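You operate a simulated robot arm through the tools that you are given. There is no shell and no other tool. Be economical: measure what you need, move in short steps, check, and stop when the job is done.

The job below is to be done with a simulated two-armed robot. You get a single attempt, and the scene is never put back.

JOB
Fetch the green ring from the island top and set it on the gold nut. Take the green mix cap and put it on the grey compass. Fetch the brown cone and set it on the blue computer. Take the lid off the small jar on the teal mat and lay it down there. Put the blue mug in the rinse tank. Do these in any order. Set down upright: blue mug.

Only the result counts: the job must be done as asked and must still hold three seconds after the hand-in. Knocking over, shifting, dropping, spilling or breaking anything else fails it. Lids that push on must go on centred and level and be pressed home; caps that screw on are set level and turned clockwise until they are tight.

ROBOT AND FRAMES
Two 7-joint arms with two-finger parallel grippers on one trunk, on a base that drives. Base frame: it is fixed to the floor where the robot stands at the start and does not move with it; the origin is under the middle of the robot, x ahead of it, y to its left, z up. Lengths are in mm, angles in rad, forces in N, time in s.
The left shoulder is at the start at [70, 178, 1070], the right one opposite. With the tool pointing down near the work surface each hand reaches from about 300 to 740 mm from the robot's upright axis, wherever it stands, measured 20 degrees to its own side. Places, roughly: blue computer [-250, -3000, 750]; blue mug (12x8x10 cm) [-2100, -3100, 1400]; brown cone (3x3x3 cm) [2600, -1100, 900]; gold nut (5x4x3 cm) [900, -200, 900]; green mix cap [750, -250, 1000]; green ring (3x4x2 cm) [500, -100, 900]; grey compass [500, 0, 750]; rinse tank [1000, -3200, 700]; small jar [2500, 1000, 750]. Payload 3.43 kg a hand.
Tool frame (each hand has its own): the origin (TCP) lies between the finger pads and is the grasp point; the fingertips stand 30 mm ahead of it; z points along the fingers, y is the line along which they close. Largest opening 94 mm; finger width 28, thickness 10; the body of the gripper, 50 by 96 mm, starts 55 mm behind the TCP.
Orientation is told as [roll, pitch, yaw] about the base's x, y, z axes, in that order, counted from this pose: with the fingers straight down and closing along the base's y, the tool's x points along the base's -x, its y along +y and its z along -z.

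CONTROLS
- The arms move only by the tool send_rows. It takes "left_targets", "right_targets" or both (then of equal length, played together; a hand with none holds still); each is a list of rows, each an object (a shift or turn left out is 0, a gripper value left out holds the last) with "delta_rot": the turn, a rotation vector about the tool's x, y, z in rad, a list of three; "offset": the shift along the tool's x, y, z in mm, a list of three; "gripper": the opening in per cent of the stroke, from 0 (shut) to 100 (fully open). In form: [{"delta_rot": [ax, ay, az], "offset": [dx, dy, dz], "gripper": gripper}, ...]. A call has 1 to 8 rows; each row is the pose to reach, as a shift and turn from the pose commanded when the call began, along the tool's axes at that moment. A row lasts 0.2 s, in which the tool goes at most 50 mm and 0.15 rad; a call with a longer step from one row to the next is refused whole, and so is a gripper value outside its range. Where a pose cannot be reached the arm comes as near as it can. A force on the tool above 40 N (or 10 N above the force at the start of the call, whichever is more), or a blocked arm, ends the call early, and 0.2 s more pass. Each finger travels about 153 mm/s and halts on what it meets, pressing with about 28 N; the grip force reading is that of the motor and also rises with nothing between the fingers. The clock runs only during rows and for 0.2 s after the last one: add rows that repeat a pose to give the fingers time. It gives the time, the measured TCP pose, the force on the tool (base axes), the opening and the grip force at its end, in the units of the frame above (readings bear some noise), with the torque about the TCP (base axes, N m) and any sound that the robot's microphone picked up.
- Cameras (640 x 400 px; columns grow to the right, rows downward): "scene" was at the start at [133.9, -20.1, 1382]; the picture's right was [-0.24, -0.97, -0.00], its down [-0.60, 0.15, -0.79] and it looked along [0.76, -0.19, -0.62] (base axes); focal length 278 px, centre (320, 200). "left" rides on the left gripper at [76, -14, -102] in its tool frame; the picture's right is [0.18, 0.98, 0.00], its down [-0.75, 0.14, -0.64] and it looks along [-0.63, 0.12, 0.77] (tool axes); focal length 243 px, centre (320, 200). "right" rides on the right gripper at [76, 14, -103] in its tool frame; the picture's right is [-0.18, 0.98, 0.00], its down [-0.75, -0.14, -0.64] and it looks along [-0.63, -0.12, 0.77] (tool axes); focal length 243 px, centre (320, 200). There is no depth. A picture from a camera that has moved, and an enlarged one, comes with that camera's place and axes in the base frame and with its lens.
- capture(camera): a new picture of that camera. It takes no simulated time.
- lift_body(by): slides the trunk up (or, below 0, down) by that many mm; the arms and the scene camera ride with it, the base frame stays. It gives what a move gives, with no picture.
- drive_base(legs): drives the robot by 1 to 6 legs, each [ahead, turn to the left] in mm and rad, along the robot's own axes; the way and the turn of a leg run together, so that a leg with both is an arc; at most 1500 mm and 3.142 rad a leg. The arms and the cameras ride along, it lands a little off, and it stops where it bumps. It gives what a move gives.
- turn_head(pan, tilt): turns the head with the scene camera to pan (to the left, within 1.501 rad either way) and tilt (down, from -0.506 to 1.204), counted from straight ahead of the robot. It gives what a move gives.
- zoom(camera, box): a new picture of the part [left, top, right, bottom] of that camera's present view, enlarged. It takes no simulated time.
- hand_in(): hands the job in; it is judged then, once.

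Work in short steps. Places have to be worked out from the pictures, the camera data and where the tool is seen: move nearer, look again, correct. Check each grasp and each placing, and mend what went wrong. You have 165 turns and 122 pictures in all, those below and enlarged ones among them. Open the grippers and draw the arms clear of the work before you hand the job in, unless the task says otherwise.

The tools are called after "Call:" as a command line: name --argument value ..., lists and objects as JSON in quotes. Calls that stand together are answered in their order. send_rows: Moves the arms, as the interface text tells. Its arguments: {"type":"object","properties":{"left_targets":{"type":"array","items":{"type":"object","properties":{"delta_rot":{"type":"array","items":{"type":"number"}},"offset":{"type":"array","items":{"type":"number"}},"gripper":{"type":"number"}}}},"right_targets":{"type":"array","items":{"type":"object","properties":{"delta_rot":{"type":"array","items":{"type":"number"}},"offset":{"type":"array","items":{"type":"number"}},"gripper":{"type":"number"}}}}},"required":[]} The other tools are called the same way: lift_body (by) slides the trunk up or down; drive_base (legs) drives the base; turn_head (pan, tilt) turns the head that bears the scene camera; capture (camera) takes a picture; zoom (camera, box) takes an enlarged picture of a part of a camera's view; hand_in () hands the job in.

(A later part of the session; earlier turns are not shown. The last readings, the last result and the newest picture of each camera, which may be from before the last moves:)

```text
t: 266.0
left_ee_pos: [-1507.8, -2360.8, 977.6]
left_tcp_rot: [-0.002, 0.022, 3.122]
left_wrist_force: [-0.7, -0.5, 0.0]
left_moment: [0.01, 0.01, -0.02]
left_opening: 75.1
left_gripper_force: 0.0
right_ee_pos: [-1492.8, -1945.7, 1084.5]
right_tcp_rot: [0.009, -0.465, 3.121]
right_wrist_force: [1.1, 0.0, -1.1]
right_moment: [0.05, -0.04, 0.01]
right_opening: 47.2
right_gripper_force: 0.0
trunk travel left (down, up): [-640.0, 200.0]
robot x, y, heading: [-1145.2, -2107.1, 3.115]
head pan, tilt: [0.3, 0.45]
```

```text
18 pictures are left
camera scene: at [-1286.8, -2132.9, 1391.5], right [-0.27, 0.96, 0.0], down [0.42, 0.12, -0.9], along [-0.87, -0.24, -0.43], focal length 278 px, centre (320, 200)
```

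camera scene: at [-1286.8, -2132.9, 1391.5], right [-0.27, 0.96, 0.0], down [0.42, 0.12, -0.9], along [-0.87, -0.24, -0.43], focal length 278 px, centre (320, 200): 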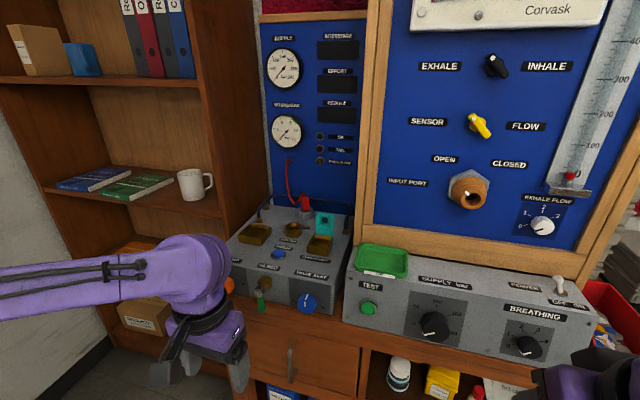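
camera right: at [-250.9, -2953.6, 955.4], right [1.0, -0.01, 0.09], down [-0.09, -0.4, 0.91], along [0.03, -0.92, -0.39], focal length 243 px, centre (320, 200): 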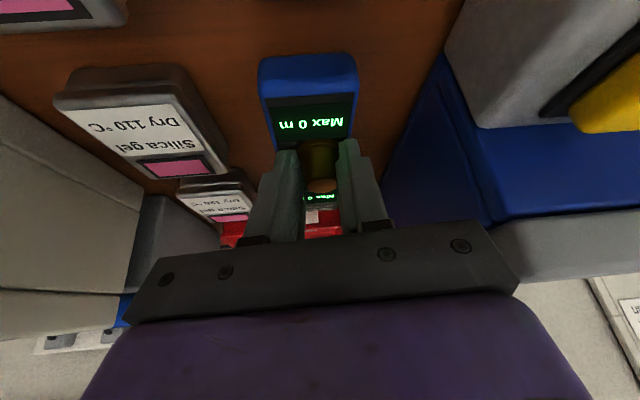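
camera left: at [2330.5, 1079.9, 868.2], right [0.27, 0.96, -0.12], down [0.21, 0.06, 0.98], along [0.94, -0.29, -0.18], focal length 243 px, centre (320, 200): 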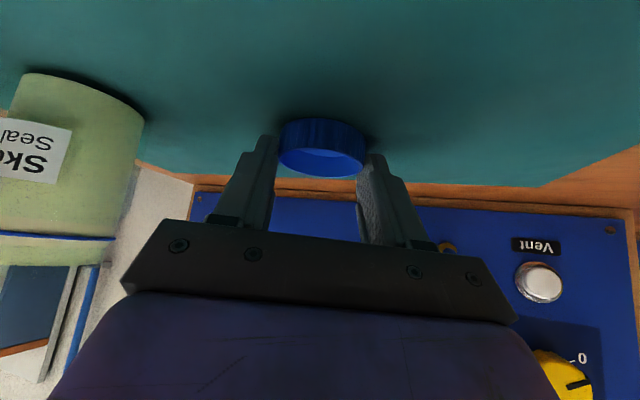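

Nothing on the equipment looks displaced. The blue mug is on the binder shelf at roughly (−2060,−3150,1410). I raise the trunk, tuck the hands higher and drive to a spot in front of the bookcase.

Call:
lift_body --by 190

Call:
send_rows --right_targets '[{"offset": [25, 0, -20]}, {"offset": [50, 0, -40]}, {"offset": [60, -10, -60]}]' --left_targets '[{"offset": [0, 0, -45]}, {"offset": [10, 0, -90]}, {"offset": [20, 0, -135]}]'

Call:
drive_base --legs '[[0, 1.048], [700, 0], [0, -0.83]]'

Call:
turn_head --pan 0.35 --tilt 0.2

Call:
capture --camera "scene"

```text
t: 268.1
left_ee_pos: [-1507.8, -2360.3, 1168.4]
left_tcp_rot: [0.0, 0.019, 3.124]
left_wrist_force: [0.7, -0.6, -0.7]
left_moment: [-0.02, 0.01, -0.01]
left_opening: 75.4
left_gripper_force: 0.0
right_ee_pos: [-1493.9, -1946.2, 1273.2]
right_tcp_rot: [0.008, -0.466, 3.122]
right_wrist_force: [0.6, -0.4, 0.1]
right_moment: [-0.03, 0.02, 0.02]
right_opening: 47.0
right_gripper_force: 0.1
trunk travel left (down, up): [-830.0, 10.0]
robot x, y, heading: [-1150.1, -2110.1, 3.114]
head pan, tilt: [0.3, 0.45]
```

```text
t: 268.9
left_ee_pos: [-1488.8, -2359.5, 1302.9]
left_tcp_rot: [-0.002, 0.018, 3.123]
left_wrist_force: [0.2, -0.6, 0.5]
left_moment: [0.0, 0.04, 0.04]
left_opening: 75.1
left_gripper_force: 0.1
right_ee_pos: [-1410.3, -1936.8, 1301.4]
right_tcp_rot: [0.008, -0.466, 3.12]
right_wrist_force: [0.0, -0.9, 0.3]
right_moment: [-0.01, 0.02, 0.02]
right_opening: 47.0
right_gripper_force: 0.2
trunk travel left (down, up): [-830.0, 10.0]
robot x, y, heading: [-1148.2, -2108.5, 3.117]
head pan, tilt: [0.3, 0.45]
```

```text
t: 275.1
left_ee_pos: [-1434.8, -3073.5, 1301.1]
left_tcp_rot: [0.005, 0.018, -2.137]
left_wrist_force: [-0.5, 0.8, 0.6]
left_moment: [-0.06, -0.01, 0.02]
left_opening: 75.3
left_gripper_force: 0.3
right_ee_pos: [-1754.8, -2788.4, 1302.4]
right_tcp_rot: [0.007, -0.469, -2.137]
right_wrist_force: [-0.6, 0.6, -0.9]
right_moment: [0.0, 0.02, -0.02]
right_opening: 47.2
right_gripper_force: 0.1
trunk travel left (down, up): [-830.0, 10.0]
robot x, y, heading: [-1468.0, -2656.8, -2.223]
head pan, tilt: [0.3, 0.45]
stopped in leg 2: the robot was blocked; the commanded pose is now the measured one
```

```text
t: 275.9
left_ee_pos: [-1433.4, -3076.7, 1300.6]
left_tcp_rot: [0.002, 0.02, -2.135]
left_wrist_force: [-0.2, -0.3, 0.7]
left_moment: [0.01, 0.02, 0.01]
left_opening: 75.2
left_gripper_force: 0.1
right_ee_pos: [-1752.3, -2792.8, 1301.6]
right_tcp_rot: [0.007, -0.469, -2.134]
right_wrist_force: [0.0, 0.0, -0.1]
right_moment: [0.03, 0.0, 0.05]
right_opening: 47.0
right_gripper_force: 0.0
trunk travel left (down, up): [-830.0, 10.0]
robot x, y, heading: [-1467.3, -2658.9, -2.221]
head pan, tilt: [0.351, 0.201]
```

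```text
17 pictures are left
camera scene: at [-1523.7, -2786.7, 1604.5], right [-0.95, 0.3, 0.0], down [0.06, 0.19, -0.98], along [-0.29, -0.93, -0.2], focal length 278 px, centre (320, 200)
```

scene: 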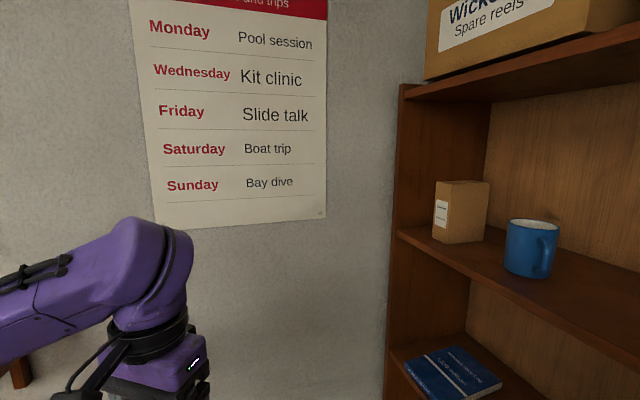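

The mug (centre ≈ (−2039,−3133), z 1365–1460) has its handle pointing nearly straight at me: I'll grip the handle. Zoom to fix the handle position.

Call:
zoom --camera "scene" --box '[480, 190, 590, 300]'

```text
3.64 times, centred on (535, 245) of scene
camera zoom: at [-1523.7, -2786.7, 1604.5], right [-0.95, 0.3, 0.0], down [0.06, 0.19, -0.98], along [-0.29, -0.93, -0.2], focal length 1011 px, centre (-462, 36)
```

zoom: 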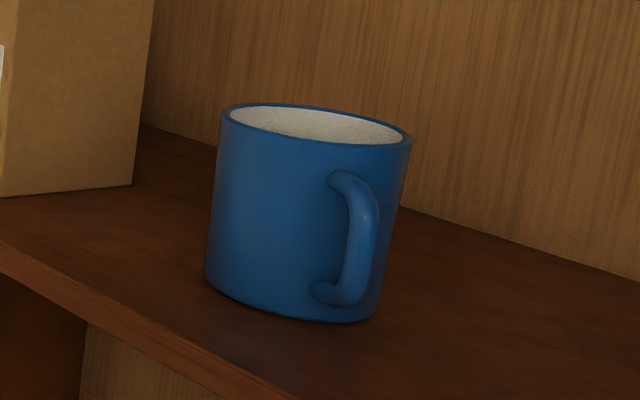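

Handle bar is at about (−1998,−3079,1428), pointing along (0.66,0.75) toward me — right-hand side. I orient the right hand (tilt 0.9, yaw −2.29) and raise it.

Call:
send_rows --right_targets '[{"delta_rot": [0.0175, -0.1075, 0.0345], "gripper": 60}, {"delta_rot": [0.035, -0.215, 0.069]}, {"delta_rot": [0.0525, -0.3225, 0.1035]}, {"delta_rot": [0.07, -0.43, 0.138]}, {"delta_rot": [0.07, -0.43, 0.138]}]'

Call:
send_rows --right_targets '[{"offset": [-39, 0, -31]}, {"offset": [-77, 0, -61]}, {"offset": [-116, 0, -92]}, {"offset": [-154, 0, -122]}]'

```text
t: 277.1
left_ee_pos: [-1434.1, -3075.6, 1301.4]
left_tcp_rot: [0.003, 0.019, -2.136]
left_wrist_force: [-0.4, 0.1, 0.0]
left_moment: [0.0, 0.0, 0.0]
left_opening: 75.4
left_gripper_force: 0.1
right_ee_pos: [-1743.4, -2814.0, 1338.7]
right_tcp_rot: [0.063, -0.894, -2.334]
right_wrist_force: [-0.6, 0.3, 0.3]
right_moment: [0.01, 0.04, 0.01]
right_opening: 56.2
right_gripper_force: 0.0
right hand out of reach, approached as far as the arm can: row 2, 3, 4, 5
trunk travel left (down, up): [-830.0, 10.0]
robot x, y, heading: [-1462.4, -2656.7, -2.22]
head pan, tilt: [0.351, 0.201]
```

```text
t: 278.1
left_ee_pos: [-1432.8, -3076.1, 1300.4]
left_tcp_rot: [0.002, 0.019, -2.136]
left_wrist_force: [-0.4, 0.1, 0.0]
left_moment: [-0.01, 0.03, 0.03]
left_opening: 75.0
left_gripper_force: 0.1
right_ee_pos: [-1750.1, -2812.1, 1534.1]
right_tcp_rot: [0.06, -0.894, -2.328]
right_wrist_force: [0.7, 0.4, -0.6]
right_moment: [0.03, 0.01, 0.01]
right_opening: 56.5
right_gripper_force: 0.1
trunk travel left (down, up): [-830.0, 10.0]
robot x, y, heading: [-1468.7, -2657.9, -2.226]
head pan, tilt: [0.351, 0.201]
```

Now forward to the pre-grasp point 100 mm short of the handle, removing the small roll.

Call:
send_rows --right_targets '[{"offset": [-24, 0, 39], "delta_rot": [0.03, 0, 0]}, {"offset": [-48, 0, 78], "delta_rot": [0.06, 0, 0]}, {"offset": [-72, 0, 118], "delta_rot": [0.06, 0, 0]}, {"offset": [-96, 0, 157], "delta_rot": [0.06, 0, 0]}, {"offset": [-120, 0, 196], "delta_rot": [0.06, 0, 0]}, {"offset": [-144, 0, 235], "delta_rot": [0.06, 0, 0]}, {"offset": [-144, 0, 235], "delta_rot": [0.06, 0, 0]}]'

Call:
capture --camera "right"

```text
t: 279.6
left_ee_pos: [-1433.5, -3075.3, 1301.4]
left_tcp_rot: [0.001, 0.02, -2.135]
left_wrist_force: [-0.6, 0.2, -0.2]
left_moment: [-0.02, 0.01, 0.0]
left_opening: 75.2
left_gripper_force: 0.1
right_ee_pos: [-1928.5, -3017.0, 1502.6]
right_tcp_rot: [0.004, -0.897, -2.332]
right_wrist_force: [0.3, 0.9, -0.8]
right_moment: [-0.01, 0.04, 0.03]
right_opening: 56.5
right_gripper_force: 0.0
trunk travel left (down, up): [-830.0, 10.0]
robot x, y, heading: [-1466.4, -2655.8, -2.231]
head pan, tilt: [0.351, 0.201]
```

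```text
15 pictures are left
camera right: at [-1830.6, -2935.0, 1506.4], right [0.63, -0.76, 0.15], down [-0.08, 0.12, 0.99], along [-0.77, -0.64, 0.01], focal length 243 px, centre (320, 200)
```

right: 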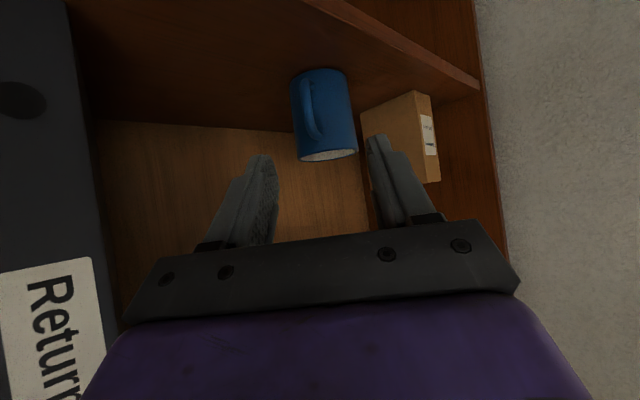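

Handle confirmed at (−1998,−3081,1427). Advance 105 mm along the fingers and check.

Call:
send_rows --right_targets '[{"offset": [0, -6, 35]}, {"offset": [0, -6, 70]}, {"offset": [0, -6, 90]}, {"offset": [0, -6, 103]}, {"offset": [0, -6, 103]}]'

Call:
capture --camera "right"

```text
t: 280.9
left_ee_pos: [-1433.5, -3075.3, 1301.2]
left_tcp_rot: [0.002, 0.018, -2.136]
left_wrist_force: [0.7, 0.2, -0.1]
left_moment: [-0.01, 0.01, -0.04]
left_opening: 75.1
left_gripper_force: 0.1
right_ee_pos: [-1985.4, -3074.0, 1436.6]
right_tcp_rot: [0.003, -0.897, -2.331]
right_wrist_force: [0.6, 0.5, 0.1]
right_moment: [0.02, -0.02, 0.02]
right_opening: 56.7
right_gripper_force: 0.0
trunk travel left (down, up): [-830.0, 10.0]
robot x, y, heading: [-1464.7, -2655.0, -2.226]
head pan, tilt: [0.351, 0.201]
```

```text
14 pictures are left
camera right: at [-1887.6, -2991.9, 1441.0], right [0.63, -0.76, 0.14], down [-0.08, 0.12, 0.99], along [-0.77, -0.64, 0.01], focal length 243 px, centre (320, 200)
```

right: 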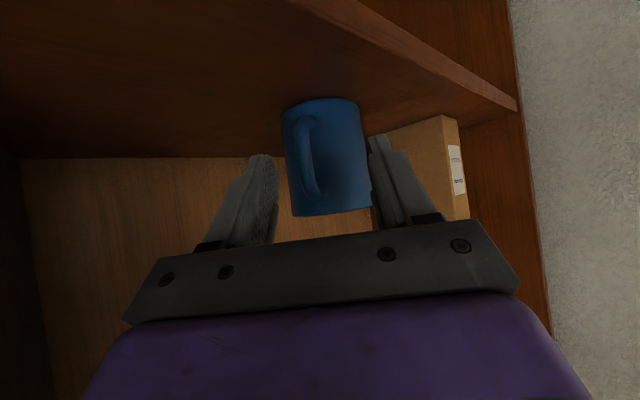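

Handle bar is between the fingers, ~6 mm off centre. I shift and close on it.

Call:
send_rows --right_targets '[{"offset": [0, -5, 2]}, {"offset": [0, -5, 2], "gripper": 30}, {"offset": [0, -5, 2], "gripper": 5}, {"offset": [0, -5, 2], "gripper": 0}, {"offset": [0, -5, 2], "gripper": 0}]'

Call:
capture --camera "right"

```text
t: 282.1
left_ee_pos: [-1433.0, -3075.2, 1301.8]
left_tcp_rot: [0.002, 0.02, -2.137]
left_wrist_force: [0.1, -0.2, -0.6]
left_moment: [0.01, 0.0, 0.01]
left_opening: 75.2
left_gripper_force: 0.0
right_ee_pos: [-1990.1, -3070.1, 1435.5]
right_tcp_rot: [0.001, -0.894, -2.33]
right_wrist_force: [-0.3, -0.3, -0.3]
right_moment: [0.0, 0.03, -0.05]
right_opening: 0.1
right_gripper_force: 27.9
trunk travel left (down, up): [-830.0, 10.0]
robot x, y, heading: [-1469.5, -2655.2, -2.224]
head pan, tilt: [0.351, 0.201]
```

```text
13 pictures are left
camera right: at [-1893.1, -2989.4, 1439.9], right [0.63, -0.76, 0.14], down [-0.08, 0.12, 0.99], along [-0.77, -0.64, 0.01], focal length 243 px, centre (320, 200)
```

right: 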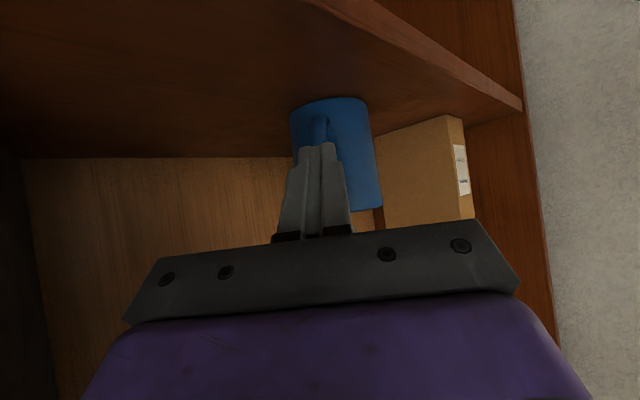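

Fingers closed short of the handle; refined handle position is ≈(−2014,−3095,1419). I open, advance ~25 mm, and close again.

Call:
send_rows --right_targets '[{"gripper": 42}, {"gripper": 42}, {"offset": [-4, 0, 12]}, {"offset": [-8, 0, 25]}, {"offset": [-8, 0, 25]}, {"offset": [-8, 0, 25], "gripper": 10}, {"offset": [-8, 0, 25], "gripper": 0}, {"offset": [-8, 0, 25], "gripper": 0}]'

Call:
capture --camera "right"

```text
t: 283.9
left_ee_pos: [-1433.4, -3075.8, 1301.7]
left_tcp_rot: [0.003, 0.019, -2.137]
left_wrist_force: [0.5, 0.3, 0.7]
left_moment: [0.0, -0.02, -0.01]
left_opening: 75.3
left_gripper_force: 0.1
right_ee_pos: [-2008.3, -3088.3, 1427.1]
right_tcp_rot: [0.002, -0.894, -2.331]
right_wrist_force: [0.8, -0.6, 0.0]
right_moment: [0.04, 0.06, -0.02]
right_opening: 10.6
right_gripper_force: 27.9
trunk travel left (down, up): [-830.0, 10.0]
robot x, y, heading: [-1465.8, -2655.9, -2.227]
head pan, tilt: [0.351, 0.201]
```

```text
12 pictures are left
camera right: at [-1911.0, -3006.7, 1431.6], right [0.63, -0.76, 0.14], down [-0.08, 0.12, 0.99], along [-0.77, -0.64, 0.01], focal length 243 px, centre (320, 200)
```

right: 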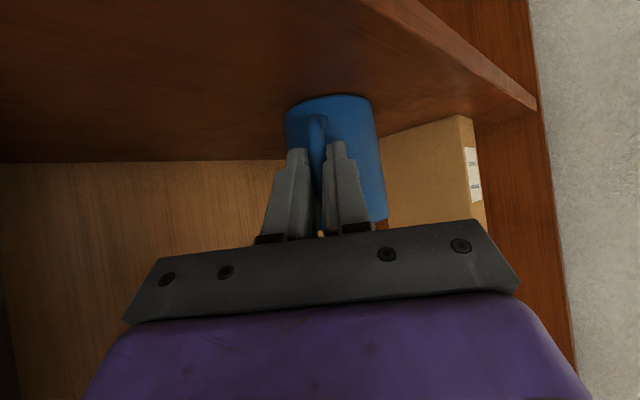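

Handle gripped (10.6 mm). Lift 30 mm slowly and check that the mug stays upright.

Call:
send_rows --right_targets '[{"offset": [-4, 0, -3]}, {"offset": [-10, 0, -8]}, {"offset": [-17, 0, -14]}, {"offset": [-23, 0, -19]}, {"offset": [-23, 0, -19]}]'

Call:
capture --camera "right"

```text
t: 285.1
left_ee_pos: [-1433.1, -3077.2, 1301.6]
left_tcp_rot: [0.002, 0.019, -2.136]
left_wrist_force: [1.3, -0.3, -0.5]
left_moment: [-0.03, -0.02, 0.03]
left_opening: 75.2
left_gripper_force: 0.1
right_ee_pos: [-2008.9, -3087.9, 1453.2]
right_tcp_rot: [0.002, -0.896, -2.33]
right_wrist_force: [0.7, -0.2, -2.6]
right_moment: [0.18, -0.12, 0.02]
right_opening: 10.7
right_gripper_force: 28.1
trunk travel left (down, up): [-830.0, 10.0]
robot x, y, heading: [-1466.0, -2657.7, -2.223]
head pan, tilt: [0.351, 0.201]
```

```text
11 pictures are left
camera right: at [-1911.5, -3006.5, 1459.4], right [0.63, -0.76, 0.15], down [-0.08, 0.12, 0.99], along [-0.77, -0.64, 0.01], focal length 243 px, centre (320, 200)
```

right: 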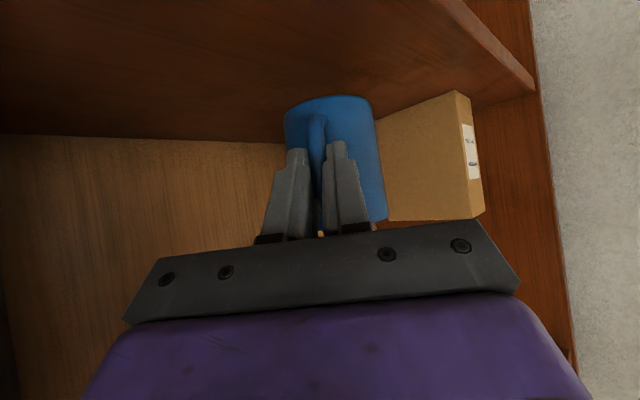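

Mug is lifted level (2.6 N). I retract it straight out of the shelf, then back away and carry it toward the rinse tank.

Call:
send_rows --right_targets '[{"offset": [26, 0, -33]}, {"offset": [52, 0, -65]}, {"offset": [78, 0, -98]}, {"offset": [104, 0, -130]}, {"offset": [130, 0, -163]}, {"offset": [156, 0, -195]}]'

Call:
drive_base --legs '[[-500, 0], [0, 2.22], [1100, 0], [1000, 0], [0, -1.571]]'

Call:
turn_head --pan 0 --tilt 0.5

Call:
capture --camera "scene"

```text
t: 286.4
left_ee_pos: [-1434.0, -3074.6, 1300.5]
left_tcp_rot: [0.005, 0.019, -2.137]
left_wrist_force: [0.4, 0.4, 1.1]
left_moment: [0.01, 0.0, 0.0]
left_opening: 74.9
left_gripper_force: 0.0
right_ee_pos: [-1837.8, -2902.7, 1458.6]
right_tcp_rot: [0.004, -0.897, -2.335]
right_wrist_force: [-1.0, 0.9, -2.6]
right_moment: [0.16, -0.17, 0.03]
right_opening: 10.6
right_gripper_force: 28.0
trunk travel left (down, up): [-830.0, 10.0]
robot x, y, heading: [-1469.3, -2657.0, -2.226]
head pan, tilt: [0.351, 0.201]
```

```text
t: 308.5
left_ee_pos: [1206.9, -2575.8, 1301.4]
left_tcp_rot: [0.003, 0.019, -1.498]
left_wrist_force: [-0.5, 0.1, 0.7]
left_moment: [-0.03, 0.03, 0.02]
left_opening: 75.2
left_gripper_force: 0.1
right_ee_pos: [782.3, -2679.8, 1457.8]
right_tcp_rot: [0.001, -0.896, -1.69]
right_wrist_force: [0.4, 0.9, -2.3]
right_moment: [0.22, -0.01, 0.01]
right_opening: 10.4
right_gripper_force: 27.5
trunk travel left (down, up): [-830.0, 10.0]
robot x, y, heading: [931.4, -2256.9, -1.591]
head pan, tilt: [0.351, 0.201]
```

```text
t: 309.3
left_ee_pos: [1206.3, -2575.6, 1301.0]
left_tcp_rot: [0.0, 0.02, -1.495]
left_wrist_force: [0.0, 0.3, 0.0]
left_moment: [-0.01, 0.0, 0.01]
left_opening: 75.1
left_gripper_force: 0.1
right_ee_pos: [781.8, -2680.1, 1459.0]
right_tcp_rot: [0.001, -0.894, -1.688]
right_wrist_force: [0.0, -0.7, -3.5]
right_moment: [0.21, -0.03, 0.0]
right_opening: 10.5
right_gripper_force: 27.9
trunk travel left (down, up): [-830.0, 10.0]
robot x, y, heading: [929.8, -2257.7, -1.584]
head pan, tilt: [0.0, 0.499]
```

```text
10 pictures are left
camera scene: at [928.6, -2400.5, 1577.0], right [-1.0, 0.01, 0.0], down [0.01, 0.48, -0.88], along [-0.01, -0.88, -0.48], focal length 278 px, centre (320, 200)
```

scene: 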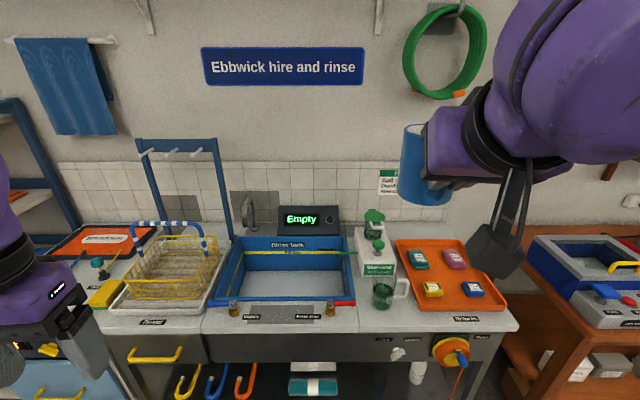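

The rinse tank spans roughly x 830–1195, y −2980…−3270. I retract the left hand, turn slightly left and drive in, keeping the mug high.

Call:
send_rows --left_targets '[{"offset": [25, 0, 0]}, {"offset": [50, 0, 0]}]'

Call:
drive_base --legs '[[0, 0.2], [230, 0]]'

Call:
lift_body --by -200

Call:
turn_head --pan -0.15 --tilt 0.75

Call:
capture --camera "scene"

```text
t: 309.9
left_ee_pos: [1203.3, -2525.8, 1302.8]
left_tcp_rot: [0.002, 0.02, -1.497]
left_wrist_force: [-0.2, 0.1, -0.7]
left_moment: [-0.01, -0.01, -0.01]
left_opening: 75.2
left_gripper_force: 0.0
right_ee_pos: [781.0, -2679.3, 1457.6]
right_tcp_rot: [0.002, -0.895, -1.691]
right_wrist_force: [-0.3, 0.3, -3.1]
right_moment: [0.24, -0.03, 0.0]
right_opening: 10.2
right_gripper_force: 28.0
trunk travel left (down, up): [-830.0, 10.0]
robot x, y, heading: [926.7, -2258.6, -1.584]
head pan, tilt: [0.0, 0.499]
```

```text
t: 312.4
left_ee_pos: [1293.1, -2688.5, 1303.0]
left_tcp_rot: [0.002, 0.016, -1.298]
left_wrist_force: [-0.3, -0.5, 0.4]
left_moment: [0.0, 0.02, 0.0]
left_opening: 75.1
left_gripper_force: 0.0
right_ee_pos: [909.3, -2921.0, 1459.2]
right_tcp_rot: [0.002, -0.897, -1.492]
right_wrist_force: [-0.2, 1.4, -2.4]
right_moment: [0.23, 0.0, -0.01]
right_opening: 10.8
right_gripper_force: 27.4
trunk travel left (down, up): [-830.0, 10.0]
robot x, y, heading: [972.7, -2481.8, -1.392]
head pan, tilt: [0.0, 0.499]
```

```text
t: 314.6
left_ee_pos: [1292.3, -2691.1, 1102.6]
left_tcp_rot: [0.002, 0.02, -1.297]
left_wrist_force: [0.2, 0.8, 0.0]
left_moment: [0.02, -0.02, 0.0]
left_opening: 75.1
left_gripper_force: 0.0
right_ee_pos: [908.4, -2922.1, 1258.5]
right_tcp_rot: [0.001, -0.897, -1.493]
right_wrist_force: [0.6, -1.4, -2.9]
right_moment: [0.22, -0.01, 0.0]
right_opening: 10.7
right_gripper_force: 28.1
trunk travel left (down, up): [-630.0, 210.0]
robot x, y, heading: [972.3, -2482.4, -1.384]
head pan, tilt: [0.0, 0.499]
```

```text
t: 315.3
left_ee_pos: [1291.1, -2690.3, 1104.1]
left_tcp_rot: [0.0, 0.019, -1.298]
left_wrist_force: [-0.4, 0.9, 0.1]
left_moment: [0.0, -0.01, -0.02]
left_opening: 75.3
left_gripper_force: 0.1
right_ee_pos: [909.3, -2924.3, 1257.0]
right_tcp_rot: [0.002, -0.895, -1.493]
right_wrist_force: [0.5, -0.5, -3.2]
right_moment: [0.24, 0.03, -0.01]
right_opening: 10.8
right_gripper_force: 27.9
trunk travel left (down, up): [-630.0, 210.0]
robot x, y, heading: [971.2, -2479.4, -1.385]
head pan, tilt: [-0.15, 0.75]
```

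```text
9 pictures are left
camera scene: at [984.5, -2614.2, 1355.0], right [-1.0, -0.03, 0.0], down [-0.02, 0.68, -0.73], along [0.03, -0.73, -0.68], focal length 278 px, centre (320, 200)
```

scene: 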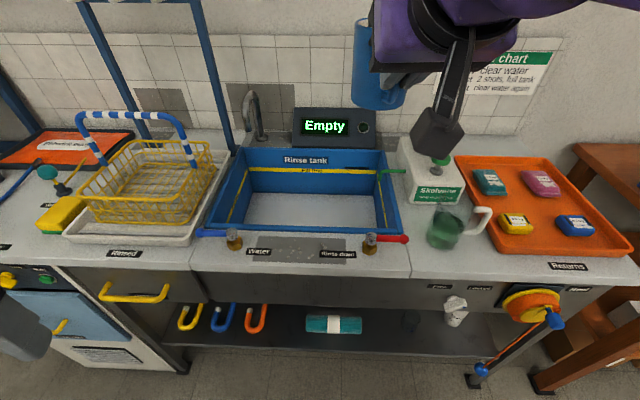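

Tank rim ≈ 900, floor ≈ 750, front wall y≈−3000. To keep the hand and its camera clear of the front wall I'll bring the mug in diagonally, so first I yaw the hand by +0.74.

Call:
send_rows --right_targets '[{"delta_rot": [-0.096, 0, -0.077]}, {"delta_rot": [-0.192, 0, -0.154]}, {"delta_rot": [-0.288, 0, -0.231]}, {"delta_rot": [-0.385, 0, -0.309]}, {"delta_rot": [-0.481, 0, -0.386]}, {"delta_rot": [-0.577, 0, -0.463]}, {"delta_rot": [-0.577, 0, -0.463]}]'

```text
t: 316.9
left_ee_pos: [1292.0, -2690.6, 1103.0]
left_tcp_rot: [0.002, 0.017, -1.299]
left_wrist_force: [-0.5, 0.9, 1.6]
left_moment: [-0.01, -0.01, 0.02]
left_opening: 75.3
left_gripper_force: 0.1
right_ee_pos: [908.4, -2923.4, 1258.3]
right_tcp_rot: [0.001, -0.896, -0.75]
right_wrist_force: [-0.3, 0.4, -3.7]
right_moment: [0.15, 0.16, 0.03]
right_opening: 10.5
right_gripper_force: 28.3
trunk travel left (down, up): [-630.0, 210.0]
robot x, y, heading: [973.8, -2480.1, -1.386]
head pan, tilt: [-0.15, 0.75]
```

Yaw achieved. Carry the mug over the tank.

Call:
send_rows --right_targets '[{"offset": [-2, -12, 42]}, {"offset": [-3, -24, 85]}, {"offset": [-5, -37, 127]}, {"offset": [-6, -49, 170]}, {"offset": [-8, -61, 212]}, {"offset": [-9, -73, 255]}, {"offset": [-10, -86, 297]}, {"offset": [-10, -86, 297]}]'

Call:
capture --camera "scene"

```text
t: 318.7
left_ee_pos: [1291.2, -2689.7, 1103.2]
left_tcp_rot: [0.002, 0.017, -1.299]
left_wrist_force: [0.1, 0.7, -0.4]
left_moment: [-0.02, -0.03, -0.03]
left_opening: 75.2
left_gripper_force: 0.0
right_ee_pos: [1022.5, -3147.4, 1080.2]
right_tcp_rot: [-0.001, -0.897, -0.751]
right_wrist_force: [-0.2, 0.1, -2.4]
right_moment: [0.16, 0.17, -0.01]
right_opening: 10.8
right_gripper_force: 27.6
trunk travel left (down, up): [-630.0, 210.0]
robot x, y, heading: [972.9, -2480.8, -1.386]
head pan, tilt: [-0.15, 0.75]
```

```text
8 pictures are left
camera scene: at [983.8, -2612.9, 1355.1], right [-1.0, -0.03, 0.0], down [-0.02, 0.68, -0.73], along [0.02, -0.73, -0.68], focal length 278 px, centre (320, 200)
```

scene: 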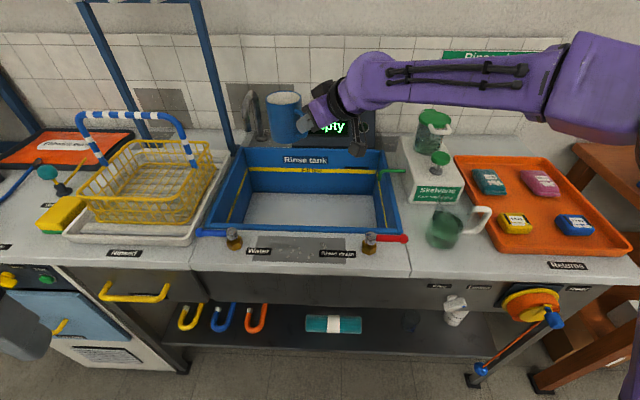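

Mug hangs upright over (1084,−3199), inside the tank outline. I lower 200 mm with the arm and check forearm clearance.

Call:
send_rows --right_targets '[{"offset": [31, 0, 25]}, {"offset": [62, 0, 50]}, {"offset": [94, 0, 75]}, {"offset": [125, 0, 100]}, {"offset": [156, 0, 125]}, {"offset": [156, 0, 125]}]'

Call:
capture --camera "scene"

```text
t: 320.1
left_ee_pos: [1291.9, -2690.8, 1102.9]
left_tcp_rot: [0.001, 0.019, -1.298]
left_wrist_force: [-0.3, 0.4, 0.0]
left_moment: [-0.02, 0.02, -0.01]
left_opening: 75.1
left_gripper_force: 0.0
right_ee_pos: [1024.6, -3148.8, 878.0]
right_tcp_rot: [0.0, -0.895, -0.75]
right_wrist_force: [0.2, 0.8, -2.8]
right_moment: [0.16, 0.16, 0.0]
right_opening: 10.5
right_gripper_force: 28.1
trunk travel left (down, up): [-630.0, 210.0]
robot x, y, heading: [974.3, -2479.2, -1.39]
head pan, tilt: [-0.15, 0.75]
```

```text
7 pictures are left
camera scene: at [984.7, -2614.1, 1355.0], right [-1.0, -0.03, 0.0], down [-0.02, 0.68, -0.73], along [0.02, -0.73, -0.68], focal length 278 px, centre (320, 200)
```

scene: 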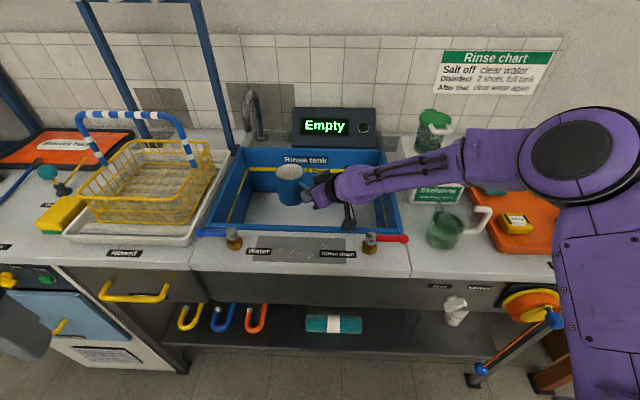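

Mug is inside the tank, ~65 mm above the floor. I zoom to check clearance of wrist and forearm to the rim and taps before the last descent.

Call:
zoom --camera "scene" --box '[210, 130, 490, 290]'

```text
2.29 times, centred on (350, 210) of scene
camera zoom: at [984.7, -2614.1, 1355.0], right [-1.0, -0.03, 0.0], down [-0.02, 0.68, -0.73], along [0.02, -0.73, -0.68], focal length 636 px, centre (251, 177)
```

zoom: 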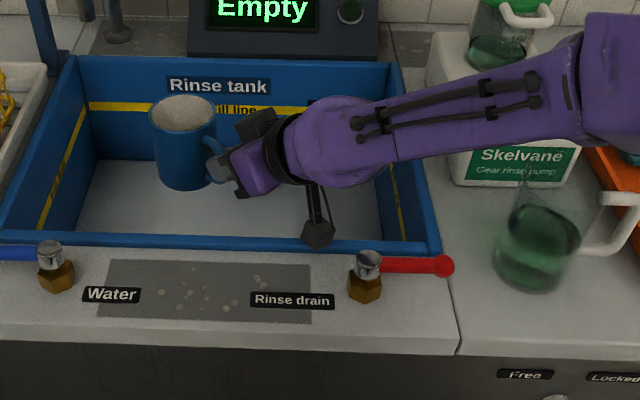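

Clearances are adequate; I shift 28 mm further in for extra room at the tap, then lower slowly toward the floor.

Call:
send_rows --right_targets '[{"offset": [-17.5, 0, 21.8]}, {"offset": [5.9, 0, 40.6]}, {"offset": [18.4, 0, 50.6]}, {"offset": [23, 0, 54.4]}, {"offset": [26.2, 0, 56.9]}, {"offset": [29.3, 0, 59.4]}, {"offset": [32.4, 0, 61.9]}, {"offset": [34, 0, 63.2]}]'

```text
t: 320.7
left_ee_pos: [1290.6, -2689.5, 1102.2]
left_tcp_rot: [0.001, 0.02, -1.3]
left_wrist_force: [0.1, -0.5, -0.1]
left_moment: [-0.03, 0.0, 0.04]
left_opening: 75.1
left_gripper_force: 0.0
right_ee_pos: [1045.8, -3169.0, 878.2]
right_tcp_rot: [-0.006, -0.911, -0.75]
right_wrist_force: [0.7, 0.1, 0.4]
right_moment: [0.23, 0.26, -0.01]
right_opening: 10.5
right_gripper_force: 28.0
trunk travel left (down, up): [-630.0, 210.0]
robot x, y, heading: [972.4, -2480.2, -1.387]
head pan, tilt: [-0.15, 0.75]
stopped in row 2 (right hand): the force on the tool passed its limit at 59 N (the readings are from after the stop); the commanded pose is now the measured one
```

Contact came earlier: the mug's weight is now supported (force ~0). I look to confirm it's the tank floor.

Call:
zoom --camera "scene" --box '[220, 130, 400, 250]'

```text
3.33 times, centred on (310, 190) of scene
camera zoom: at [984.2, -2613.0, 1355.2], right [-1.0, -0.03, 0.0], down [-0.02, 0.68, -0.73], along [0.02, -0.73, -0.68], focal length 927 px, centre (353, 233)
```

zoom: 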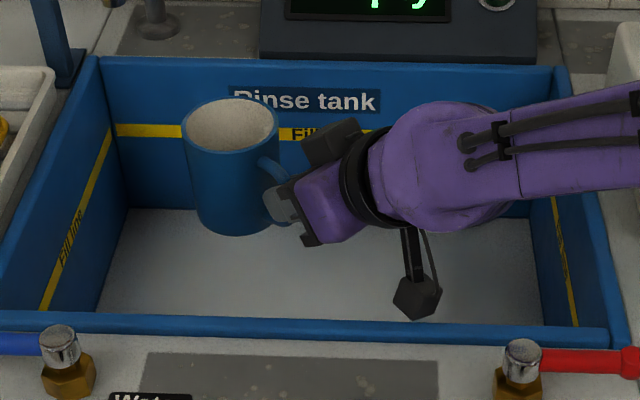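

The mug's base centre coincides with the floor's back edge in the view, so it more likely bumped the back wall than the floor. I pull it back 30 mm and read the weight again.

Call:
send_rows --right_targets '[{"offset": [9.5, 0, -12]}, {"offset": [19, 0, -23.5]}, {"offset": [19, 0, -23.5]}]'

```text
t: 321.1
left_ee_pos: [1291.5, -2690.5, 1103.4]
left_tcp_rot: [0.004, 0.019, -1.298]
left_wrist_force: [-0.6, -0.3, 0.5]
left_moment: [-0.01, -0.03, 0.01]
left_opening: 75.0
left_gripper_force: 0.0
right_ee_pos: [1035.9, -3162.4, 882.5]
right_tcp_rot: [-0.011, -0.927, -0.744]
right_wrist_force: [0.7, -1.2, -0.3]
right_moment: [0.19, 0.2, -0.02]
right_opening: 10.8
right_gripper_force: 28.1
trunk travel left (down, up): [-630.0, 210.0]
robot x, y, heading: [976.2, -2479.8, -1.385]
head pan, tilt: [-0.15, 0.75]
stopped in row 2 (right hand): the force on the tool passed its limit at 51 N (the readings are from after the stop); the commanded pose is now the measured one
```

Unexpected resistance again. I look from the hand camera to see what is touching.

Call:
capture --camera "right"

```text
4 pictures are left
camera right: at [952.5, -3066.0, 883.1], right [0.76, 0.64, 0.14], down [-0.13, -0.06, 0.99], along [0.64, -0.77, 0.04], focal length 243 px, centre (320, 200)
```

right: 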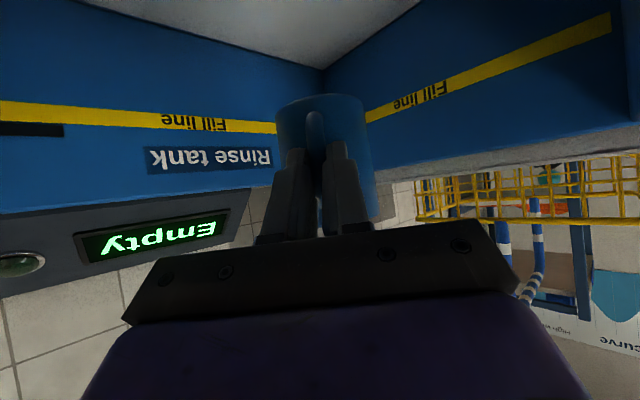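

The visible floor is still below the mug, yet its weight is carried. I lift 15 mm, retreat 35 mm, straighten the pitch, and probe down again to see what supports it.

Call:
send_rows --right_targets '[{"offset": [-6, 0, -4.6]}, {"offset": [-12, 0, -9], "delta_rot": [0.005, 0.015, 0]}, {"offset": [-12, 0, -9], "delta_rot": [0.01, 0.03, 0]}, {"offset": [-2, 0, -21], "delta_rot": [0.01, 0.03, 0]}, {"offset": [8, 0, -35], "delta_rot": [0.01, 0.03, 0]}, {"offset": [8, 0, -35], "delta_rot": [0.01, 0.03, 0]}]'

```text
t: 322.5
left_ee_pos: [1293.7, -2692.2, 1101.6]
left_tcp_rot: [0.002, 0.021, -1.299]
left_wrist_force: [0.9, -0.6, 0.3]
left_moment: [0.0, 0.0, 0.01]
left_opening: 75.4
left_gripper_force: 0.0
right_ee_pos: [1012.5, -3139.5, 897.7]
right_tcp_rot: [-0.026, -0.893, -0.746]
right_wrist_force: [0.2, 0.6, -2.4]
right_moment: [0.12, 0.19, -0.03]
right_opening: 10.8
right_gripper_force: 28.0
trunk travel left (down, up): [-630.0, 210.0]
robot x, y, heading: [975.1, -2483.4, -1.384]
head pan, tilt: [-0.15, 0.75]
```

Hanging free again. Probe straight down in small steps here, fixing the small roll.

Call:
send_rows --right_targets '[{"offset": [6.2, 0, 5], "delta_rot": [-0.025, 0, 0]}, {"offset": [12.5, 0, 10], "delta_rot": [-0.025, 0, 0]}, {"offset": [15.6, 0, 12.5], "delta_rot": [-0.025, 0, 0]}, {"offset": [18.7, 0, 15], "delta_rot": [-0.025, 0, 0]}, {"offset": [21.8, 0, 17.5], "delta_rot": [-0.025, 0, 0]}, {"offset": [25, 0, 20], "delta_rot": [-0.025, 0, 0]}, {"offset": [28, 0, 22.5], "delta_rot": [-0.025, 0, 0]}, {"offset": [31, 0, 25], "delta_rot": [-0.025, 0, 0]}]'

```text
t: 323.7
left_ee_pos: [1291.4, -2688.1, 1103.2]
left_tcp_rot: [0.002, 0.016, -1.3]
left_wrist_force: [0.6, -0.4, 0.7]
left_moment: [0.04, -0.03, -0.02]
left_opening: 75.3
left_gripper_force: 0.1
right_ee_pos: [1011.5, -3141.8, 879.7]
right_tcp_rot: [-0.011, -0.909, -0.735]
right_wrist_force: [-4.4, 9.9, 18.4]
right_moment: [2.43, 2.29, -0.51]
right_opening: 10.6
right_gripper_force: 27.5
trunk travel left (down, up): [-630.0, 210.0]
robot x, y, heading: [968.6, -2483.0, -1.386]
head pan, tilt: [-0.15, 0.75]
stopped in row 5 (right hand): the force on the tool passed its limit at 45 N (the readings are from after the stop); the commanded pose is now the measured one
```

The large moments locate the contact ~180 mm behind the TCP at the tank's front rim: the hand's camera bracket is touching it. I lift 60 mm and yaw the hand +0.49 so the bracket sits inside the tank's long direction.

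Call:
send_rows --right_targets '[{"offset": [-24, 0, -19]}, {"offset": [-47, 0, -37]}, {"offset": [-47, 0, -37], "delta_rot": [-0.09, 0.004, -0.075]}, {"offset": [-47, 0, -37], "delta_rot": [-0.18, 0.008, -0.15]}, {"offset": [-47, 0, -37], "delta_rot": [-0.28, 0.012, -0.23]}, {"offset": [-47, 0, -37], "delta_rot": [-0.382, 0.014, -0.307]}, {"offset": [-47, 0, -37], "delta_rot": [-0.382, 0.014, -0.307]}]'

```text
t: 325.3
left_ee_pos: [1292.8, -2690.8, 1103.0]
left_tcp_rot: [0.001, 0.02, -1.297]
left_wrist_force: [0.5, -0.4, -0.3]
left_moment: [-0.02, 0.0, -0.01]
left_opening: 75.0
left_gripper_force: 0.1
right_ee_pos: [1012.3, -3144.4, 936.9]
right_tcp_rot: [-0.012, -0.887, -0.243]
right_wrist_force: [0.1, 0.0, -2.9]
right_moment: [0.03, 0.24, -0.04]
right_opening: 10.5
right_gripper_force: 27.2
trunk travel left (down, up): [-630.0, 210.0]
robot x, y, heading: [973.3, -2481.4, -1.384]
head pan, tilt: [-0.15, 0.75]
```

Yaw done, hanging free. Now shift to (1065,−3165) and lower 75 mm.

Call:
send_rows --right_targets '[{"offset": [-18, -4, 22]}, {"offset": [-35, -7, 44]}, {"offset": [-18, -7, 58]}, {"offset": [0, -7, 72.5]}, {"offset": [12, -7, 82]}, {"offset": [23, -7, 91.4]}, {"offset": [23, -7, 91.4]}]'

```text
t: 326.9
left_ee_pos: [1291.8, -2692.2, 1103.5]
left_tcp_rot: [0.0, 0.019, -1.299]
left_wrist_force: [-0.7, -1.2, 0.4]
left_moment: [0.01, 0.04, -0.02]
left_opening: 75.1
left_gripper_force: 0.1
right_ee_pos: [1066.4, -3165.7, 860.0]
right_tcp_rot: [-0.01, -0.889, -0.246]
right_wrist_force: [-0.4, 0.0, -3.2]
right_moment: [0.05, 0.22, 0.0]
right_opening: 10.6
right_gripper_force: 27.7
trunk travel left (down, up): [-630.0, 210.0]
robot x, y, heading: [971.0, -2478.8, -1.389]
head pan, tilt: [-0.15, 0.75]
```

Free at TCP 860. Continue down slowly in 4 mm steps.

Call:
send_rows --right_targets '[{"offset": [4.6, 0, 3.8]}, {"offset": [9.3, 0, 7.6]}, {"offset": [12.4, 0, 10.1]}, {"offset": [15.5, 0, 12.6]}, {"offset": [18.6, 0, 15.2]}, {"offset": [21.7, 0, 17.7]}, {"offset": [24.8, 0, 20.2]}, {"offset": [27.9, 0, 22.8]}]'

```text
t: 328.7
left_ee_pos: [1292.5, -2691.0, 1102.1]
left_tcp_rot: [0.003, 0.018, -1.298]
left_wrist_force: [0.4, -0.1, -0.1]
left_moment: [0.02, -0.02, -0.03]
left_opening: 75.2
left_gripper_force: 0.0
right_ee_pos: [1064.8, -3166.0, 823.9]
right_tcp_rot: [-0.012, -0.889, -0.246]
right_wrist_force: [-0.3, 0.9, -2.7]
right_moment: [0.06, 0.22, 0.01]
right_opening: 10.6
right_gripper_force: 28.1
trunk travel left (down, up): [-630.0, 210.0]
robot x, y, heading: [974.0, -2480.8, -1.39]
head pan, tilt: [-0.15, 0.75]
```

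Still free at TCP 824; continue in 2–3 mm steps.

Call:
send_rows --right_targets '[{"offset": [2.3, 0, 1.9]}, {"offset": [4.6, 0, 3.8]}, {"offset": [7, 0, 5.7]}, {"offset": [9.3, 0, 7.6]}, {"offset": [11.6, 0, 9.5]}, {"offset": [13.9, 0, 11.4]}, {"offset": [16.3, 0, 13.3]}, {"offset": [18.6, 0, 15.2]}]'

```text
t: 330.5
left_ee_pos: [1293.0, -2691.1, 1101.3]
left_tcp_rot: [0.002, 0.02, -1.299]
left_wrist_force: [-0.4, -1.0, 0.4]
left_moment: [-0.03, 0.02, -0.01]
left_opening: 75.2
left_gripper_force: 0.1
right_ee_pos: [1065.4, -3165.3, 801.1]
right_tcp_rot: [-0.012, -0.888, -0.248]
right_wrist_force: [-0.3, -0.5, -3.4]
right_moment: [0.08, 0.24, -0.02]
right_opening: 10.8
right_gripper_force: 27.7
trunk travel left (down, up): [-630.0, 210.0]
robot x, y, heading: [971.0, -2483.0, -1.379]
head pan, tilt: [-0.15, 0.75]
```

No contact yet; check the picture.

Call:
zoom --camera "scene" --box '[210, 130, 430, 260]'

```text
2.91 times, centred on (320, 195) of scene
camera zoom: at [984.8, -2615.2, 1354.9], right [-1.0, -0.03, 0.0], down [-0.02, 0.68, -0.73], along [0.03, -0.73, -0.68], focal length 809 px, centre (320, 214)
```

zoom: 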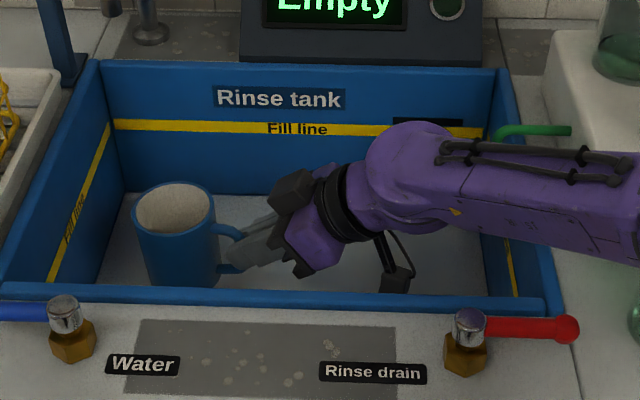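

Mug is upright and well inside. Continue down gently.

Call:
send_rows --right_targets '[{"offset": [1.6, 0, 1.3]}, {"offset": [3.1, 0, 2.5]}, {"offset": [4.7, 0, 3.8]}, {"offset": [6.2, 0, 5.1]}, {"offset": [7.8, 0, 6.3]}, {"offset": [9.3, 0, 7.6]}, {"offset": [10.9, 0, 8.8]}, {"offset": [12.4, 0, 10.1]}]'

```text
t: 332.3
left_ee_pos: [1291.8, -2690.9, 1101.5]
left_tcp_rot: [0.001, 0.02, -1.298]
left_wrist_force: [0.2, 1.0, -0.2]
left_moment: [0.0, 0.02, 0.02]
left_opening: 75.2
left_gripper_force: 0.1
right_ee_pos: [1064.3, -3165.7, 783.4]
right_tcp_rot: [-0.012, -0.888, -0.247]
right_wrist_force: [0.2, 0.3, -3.7]
right_moment: [0.08, 0.21, -0.02]
right_opening: 10.6
right_gripper_force: 28.5
trunk travel left (down, up): [-630.0, 210.0]
robot x, y, heading: [973.0, -2486.3, -1.39]
head pan, tilt: [-0.15, 0.75]
```

Still hanging (−3.5 N). Continue.

Call:
send_rows --right_targets '[{"offset": [1.6, 0, 1.3]}, {"offset": [3.1, 0, 2.5]}, {"offset": [4.7, 0, 3.8]}, {"offset": [6.2, 0, 5.1]}, {"offset": [7.8, 0, 6.3]}, {"offset": [9.3, 0, 7.6]}, {"offset": [10.9, 0, 8.8]}, {"offset": [12.4, 0, 10.1]}]'

```text
t: 334.1
left_ee_pos: [1291.9, -2692.5, 1102.1]
left_tcp_rot: [0.001, 0.018, -1.298]
left_wrist_force: [0.0, 0.1, 0.2]
left_moment: [-0.02, 0.02, -0.01]
left_opening: 75.2
left_gripper_force: 0.0
right_ee_pos: [1064.4, -3165.7, 768.9]
right_tcp_rot: [-0.012, -0.889, -0.248]
right_wrist_force: [0.2, 0.2, -2.5]
right_moment: [0.07, 0.24, -0.02]
right_opening: 10.7
right_gripper_force: 28.2
trunk travel left (down, up): [-630.0, 210.0]
robot x, y, heading: [972.2, -2484.1, -1.387]
head pan, tilt: [-0.15, 0.75]
```

Floor is deeper than thought; continue.

Call:
send_rows --right_targets '[{"offset": [1.6, 0, 1.3]}, {"offset": [3.1, 0, 2.5]}, {"offset": [4.7, 0, 3.8]}, {"offset": [6.2, 0, 5.1]}, {"offset": [7.8, 0, 6.3]}, {"offset": [9.3, 0, 7.6]}, {"offset": [10.9, 0, 8.8]}, {"offset": [12.4, 0, 10.1]}]'

Call:
zoom --camera "scene" --box '[210, 130, 430, 260]'

```text
t: 335.9
left_ee_pos: [1292.1, -2691.6, 1102.4]
left_tcp_rot: [0.001, 0.019, -1.299]
left_wrist_force: [-0.3, 0.3, 0.2]
left_moment: [0.01, -0.01, 0.03]
left_opening: 75.2
left_gripper_force: 0.0
right_ee_pos: [1066.4, -3166.1, 752.5]
right_tcp_rot: [-0.011, -0.887, -0.25]
right_wrist_force: [-0.1, -0.2, -2.6]
right_moment: [0.08, 0.21, 0.0]
right_opening: 10.7
right_gripper_force: 28.1
trunk travel left (down, up): [-630.0, 210.0]
robot x, y, heading: [971.9, -2480.4, -1.387]
head pan, tilt: [-0.15, 0.75]
```

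```text
2.91 times, centred on (320, 195) of scene
camera zoom: at [984.9, -2615.1, 1354.9], right [-1.0, -0.03, 0.0], down [-0.02, 0.68, -0.73], along [0.03, -0.73, -0.68], focal length 809 px, centre (320, 214)
```

zoom: 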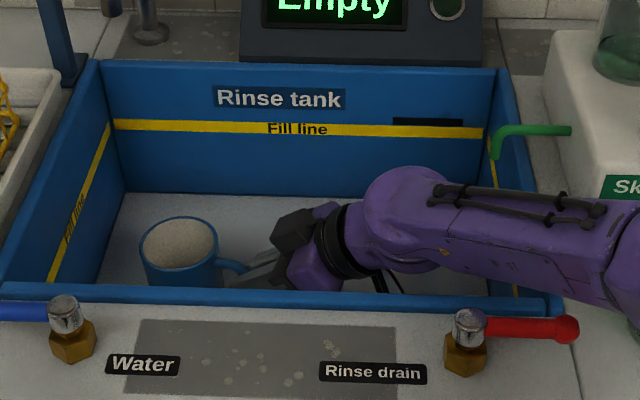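

Geometry now puts the floor very near the mug base (~685). Forearm still clears the drain lever by ~20 mm. Lower another 9 mm in tiny steps.

Call:
send_rows --right_targets '[{"offset": [1.2, 0, 0.95]}, {"offset": [2.4, 0, 1.9]}, {"offset": [3.6, 0, 2.9]}, {"offset": [4.7, 0, 3.8]}, {"offset": [5.8, 0, 4.7]}, {"offset": [7, 0, 5.7]}, {"offset": [7, 0, 5.7]}]'

```text
t: 337.5
left_ee_pos: [1291.4, -2689.9, 1104.4]
left_tcp_rot: [0.004, 0.016, -1.301]
left_wrist_force: [0.4, -0.2, 0.4]
left_moment: [0.0, 0.0, -0.01]
left_opening: 75.3
left_gripper_force: 0.0
right_ee_pos: [1062.9, -3164.9, 746.7]
right_tcp_rot: [-0.014, -0.891, -0.243]
right_wrist_force: [-5.3, -2.3, 16.0]
right_moment: [-0.07, -0.61, -0.09]
right_opening: 10.7
right_gripper_force: 28.1
trunk travel left (down, up): [-630.0, 210.0]
robot x, y, heading: [974.2, -2481.5, -1.385]
head pan, tilt: [-0.15, 0.75]
```

Contact with the floor 58 mm ahead of the TCP, i.e. the mug base. I relax, open, and rise straight up.

Call:
send_rows --right_targets '[{"offset": [-0.8, 0, -0.6]}, {"offset": [-0.8, 0, -0.6], "gripper": 20}, {"offset": [-0.8, 0, -0.6], "gripper": 32}, {"offset": [-0.8, 0, -0.6], "gripper": 32}, {"offset": [-16, 0, -13], "gripper": 32}, {"offset": [-43, 0, -40], "gripper": 32}, {"offset": [-74, 0, -68], "gripper": 32}, {"offset": [-108, 0, -96], "gripper": 32}]'

Call:
zoom --camera "scene" --box '[210, 130, 430, 260]'

```text
t: 339.3
left_ee_pos: [1292.6, -2690.5, 1102.3]
left_tcp_rot: [0.002, 0.018, -1.298]
left_wrist_force: [-0.2, 0.2, 0.1]
left_moment: [-0.01, 0.0, -0.01]
left_opening: 74.7
left_gripper_force: 0.1
right_ee_pos: [1057.0, -3164.5, 887.5]
right_tcp_rot: [-0.012, -0.888, -0.246]
right_wrist_force: [-0.1, 0.4, -0.8]
right_moment: [0.0, -0.03, -0.02]
right_opening: 30.1
right_gripper_force: 0.0
trunk travel left (down, up): [-630.0, 210.0]
robot x, y, heading: [973.0, -2478.9, -1.385]
head pan, tilt: [-0.15, 0.75]
```

```text
2.91 times, centred on (320, 195) of scene
camera zoom: at [984.9, -2613.3, 1355.1], right [-1.0, -0.04, 0.0], down [-0.02, 0.68, -0.73], along [0.03, -0.73, -0.68], focal length 809 px, centre (320, 214)
```

zoom: 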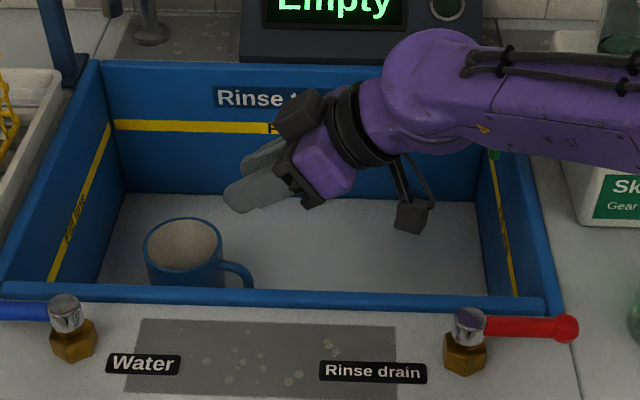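

Mug stands upright in the tank. I raise the hand well clear and back the robot away.

Call:
send_rows --right_targets '[{"offset": [-34, 0, -28]}, {"offset": [-69, 0, -56]}, {"offset": [-104, 0, -85]}, {"offset": [-139, 0, -113]}, {"offset": [-170, 0, -139], "gripper": 60}]'

Call:
drive_base --legs '[[-300, 0]]'

Call:
capture --camera "scene"

```text
t: 340.5
left_ee_pos: [1292.8, -2690.0, 1102.0]
left_tcp_rot: [0.001, 0.019, -1.298]
left_wrist_force: [-0.4, 0.3, 0.3]
left_moment: [-0.01, -0.03, 0.0]
left_opening: 75.5
left_gripper_force: 0.0
right_ee_pos: [1059.8, -3161.0, 1112.2]
right_tcp_rot: [-0.01, -0.888, -0.247]
right_wrist_force: [-0.3, -0.9, 0.6]
right_moment: [-0.01, -0.03, 0.01]
right_opening: 56.5
right_gripper_force: 0.0
trunk travel left (down, up): [-630.0, 210.0]
robot x, y, heading: [974.3, -2478.1, -1.384]
head pan, tilt: [-0.15, 0.75]
```

```text
t: 342.5
left_ee_pos: [1237.9, -2406.6, 1102.1]
left_tcp_rot: [0.001, 0.02, -1.307]
left_wrist_force: [-0.3, 0.1, 0.7]
left_moment: [0.0, 0.01, 0.0]
left_opening: 75.3
left_gripper_force: 0.0
right_ee_pos: [1000.8, -2874.1, 1111.8]
right_tcp_rot: [-0.01, -0.888, -0.257]
right_wrist_force: [-0.4, 0.4, 0.0]
right_moment: [0.02, 0.0, -0.05]
right_opening: 56.4
right_gripper_force: 0.1
trunk travel left (down, up): [-630.0, 210.0]
robot x, y, heading: [918.0, -2193.0, -1.396]
head pan, tilt: [-0.15, 0.75]
```

```text
0 pictures are left
camera scene: at [931.1, -2327.2, 1355.0], right [-1.0, -0.03, 0.0], down [-0.02, 0.68, -0.73], along [0.02, -0.73, -0.68], focal length 278 px, centre (320, 200)
```

scene: 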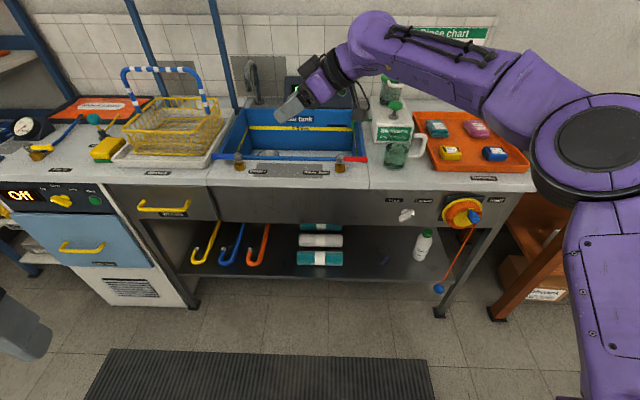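

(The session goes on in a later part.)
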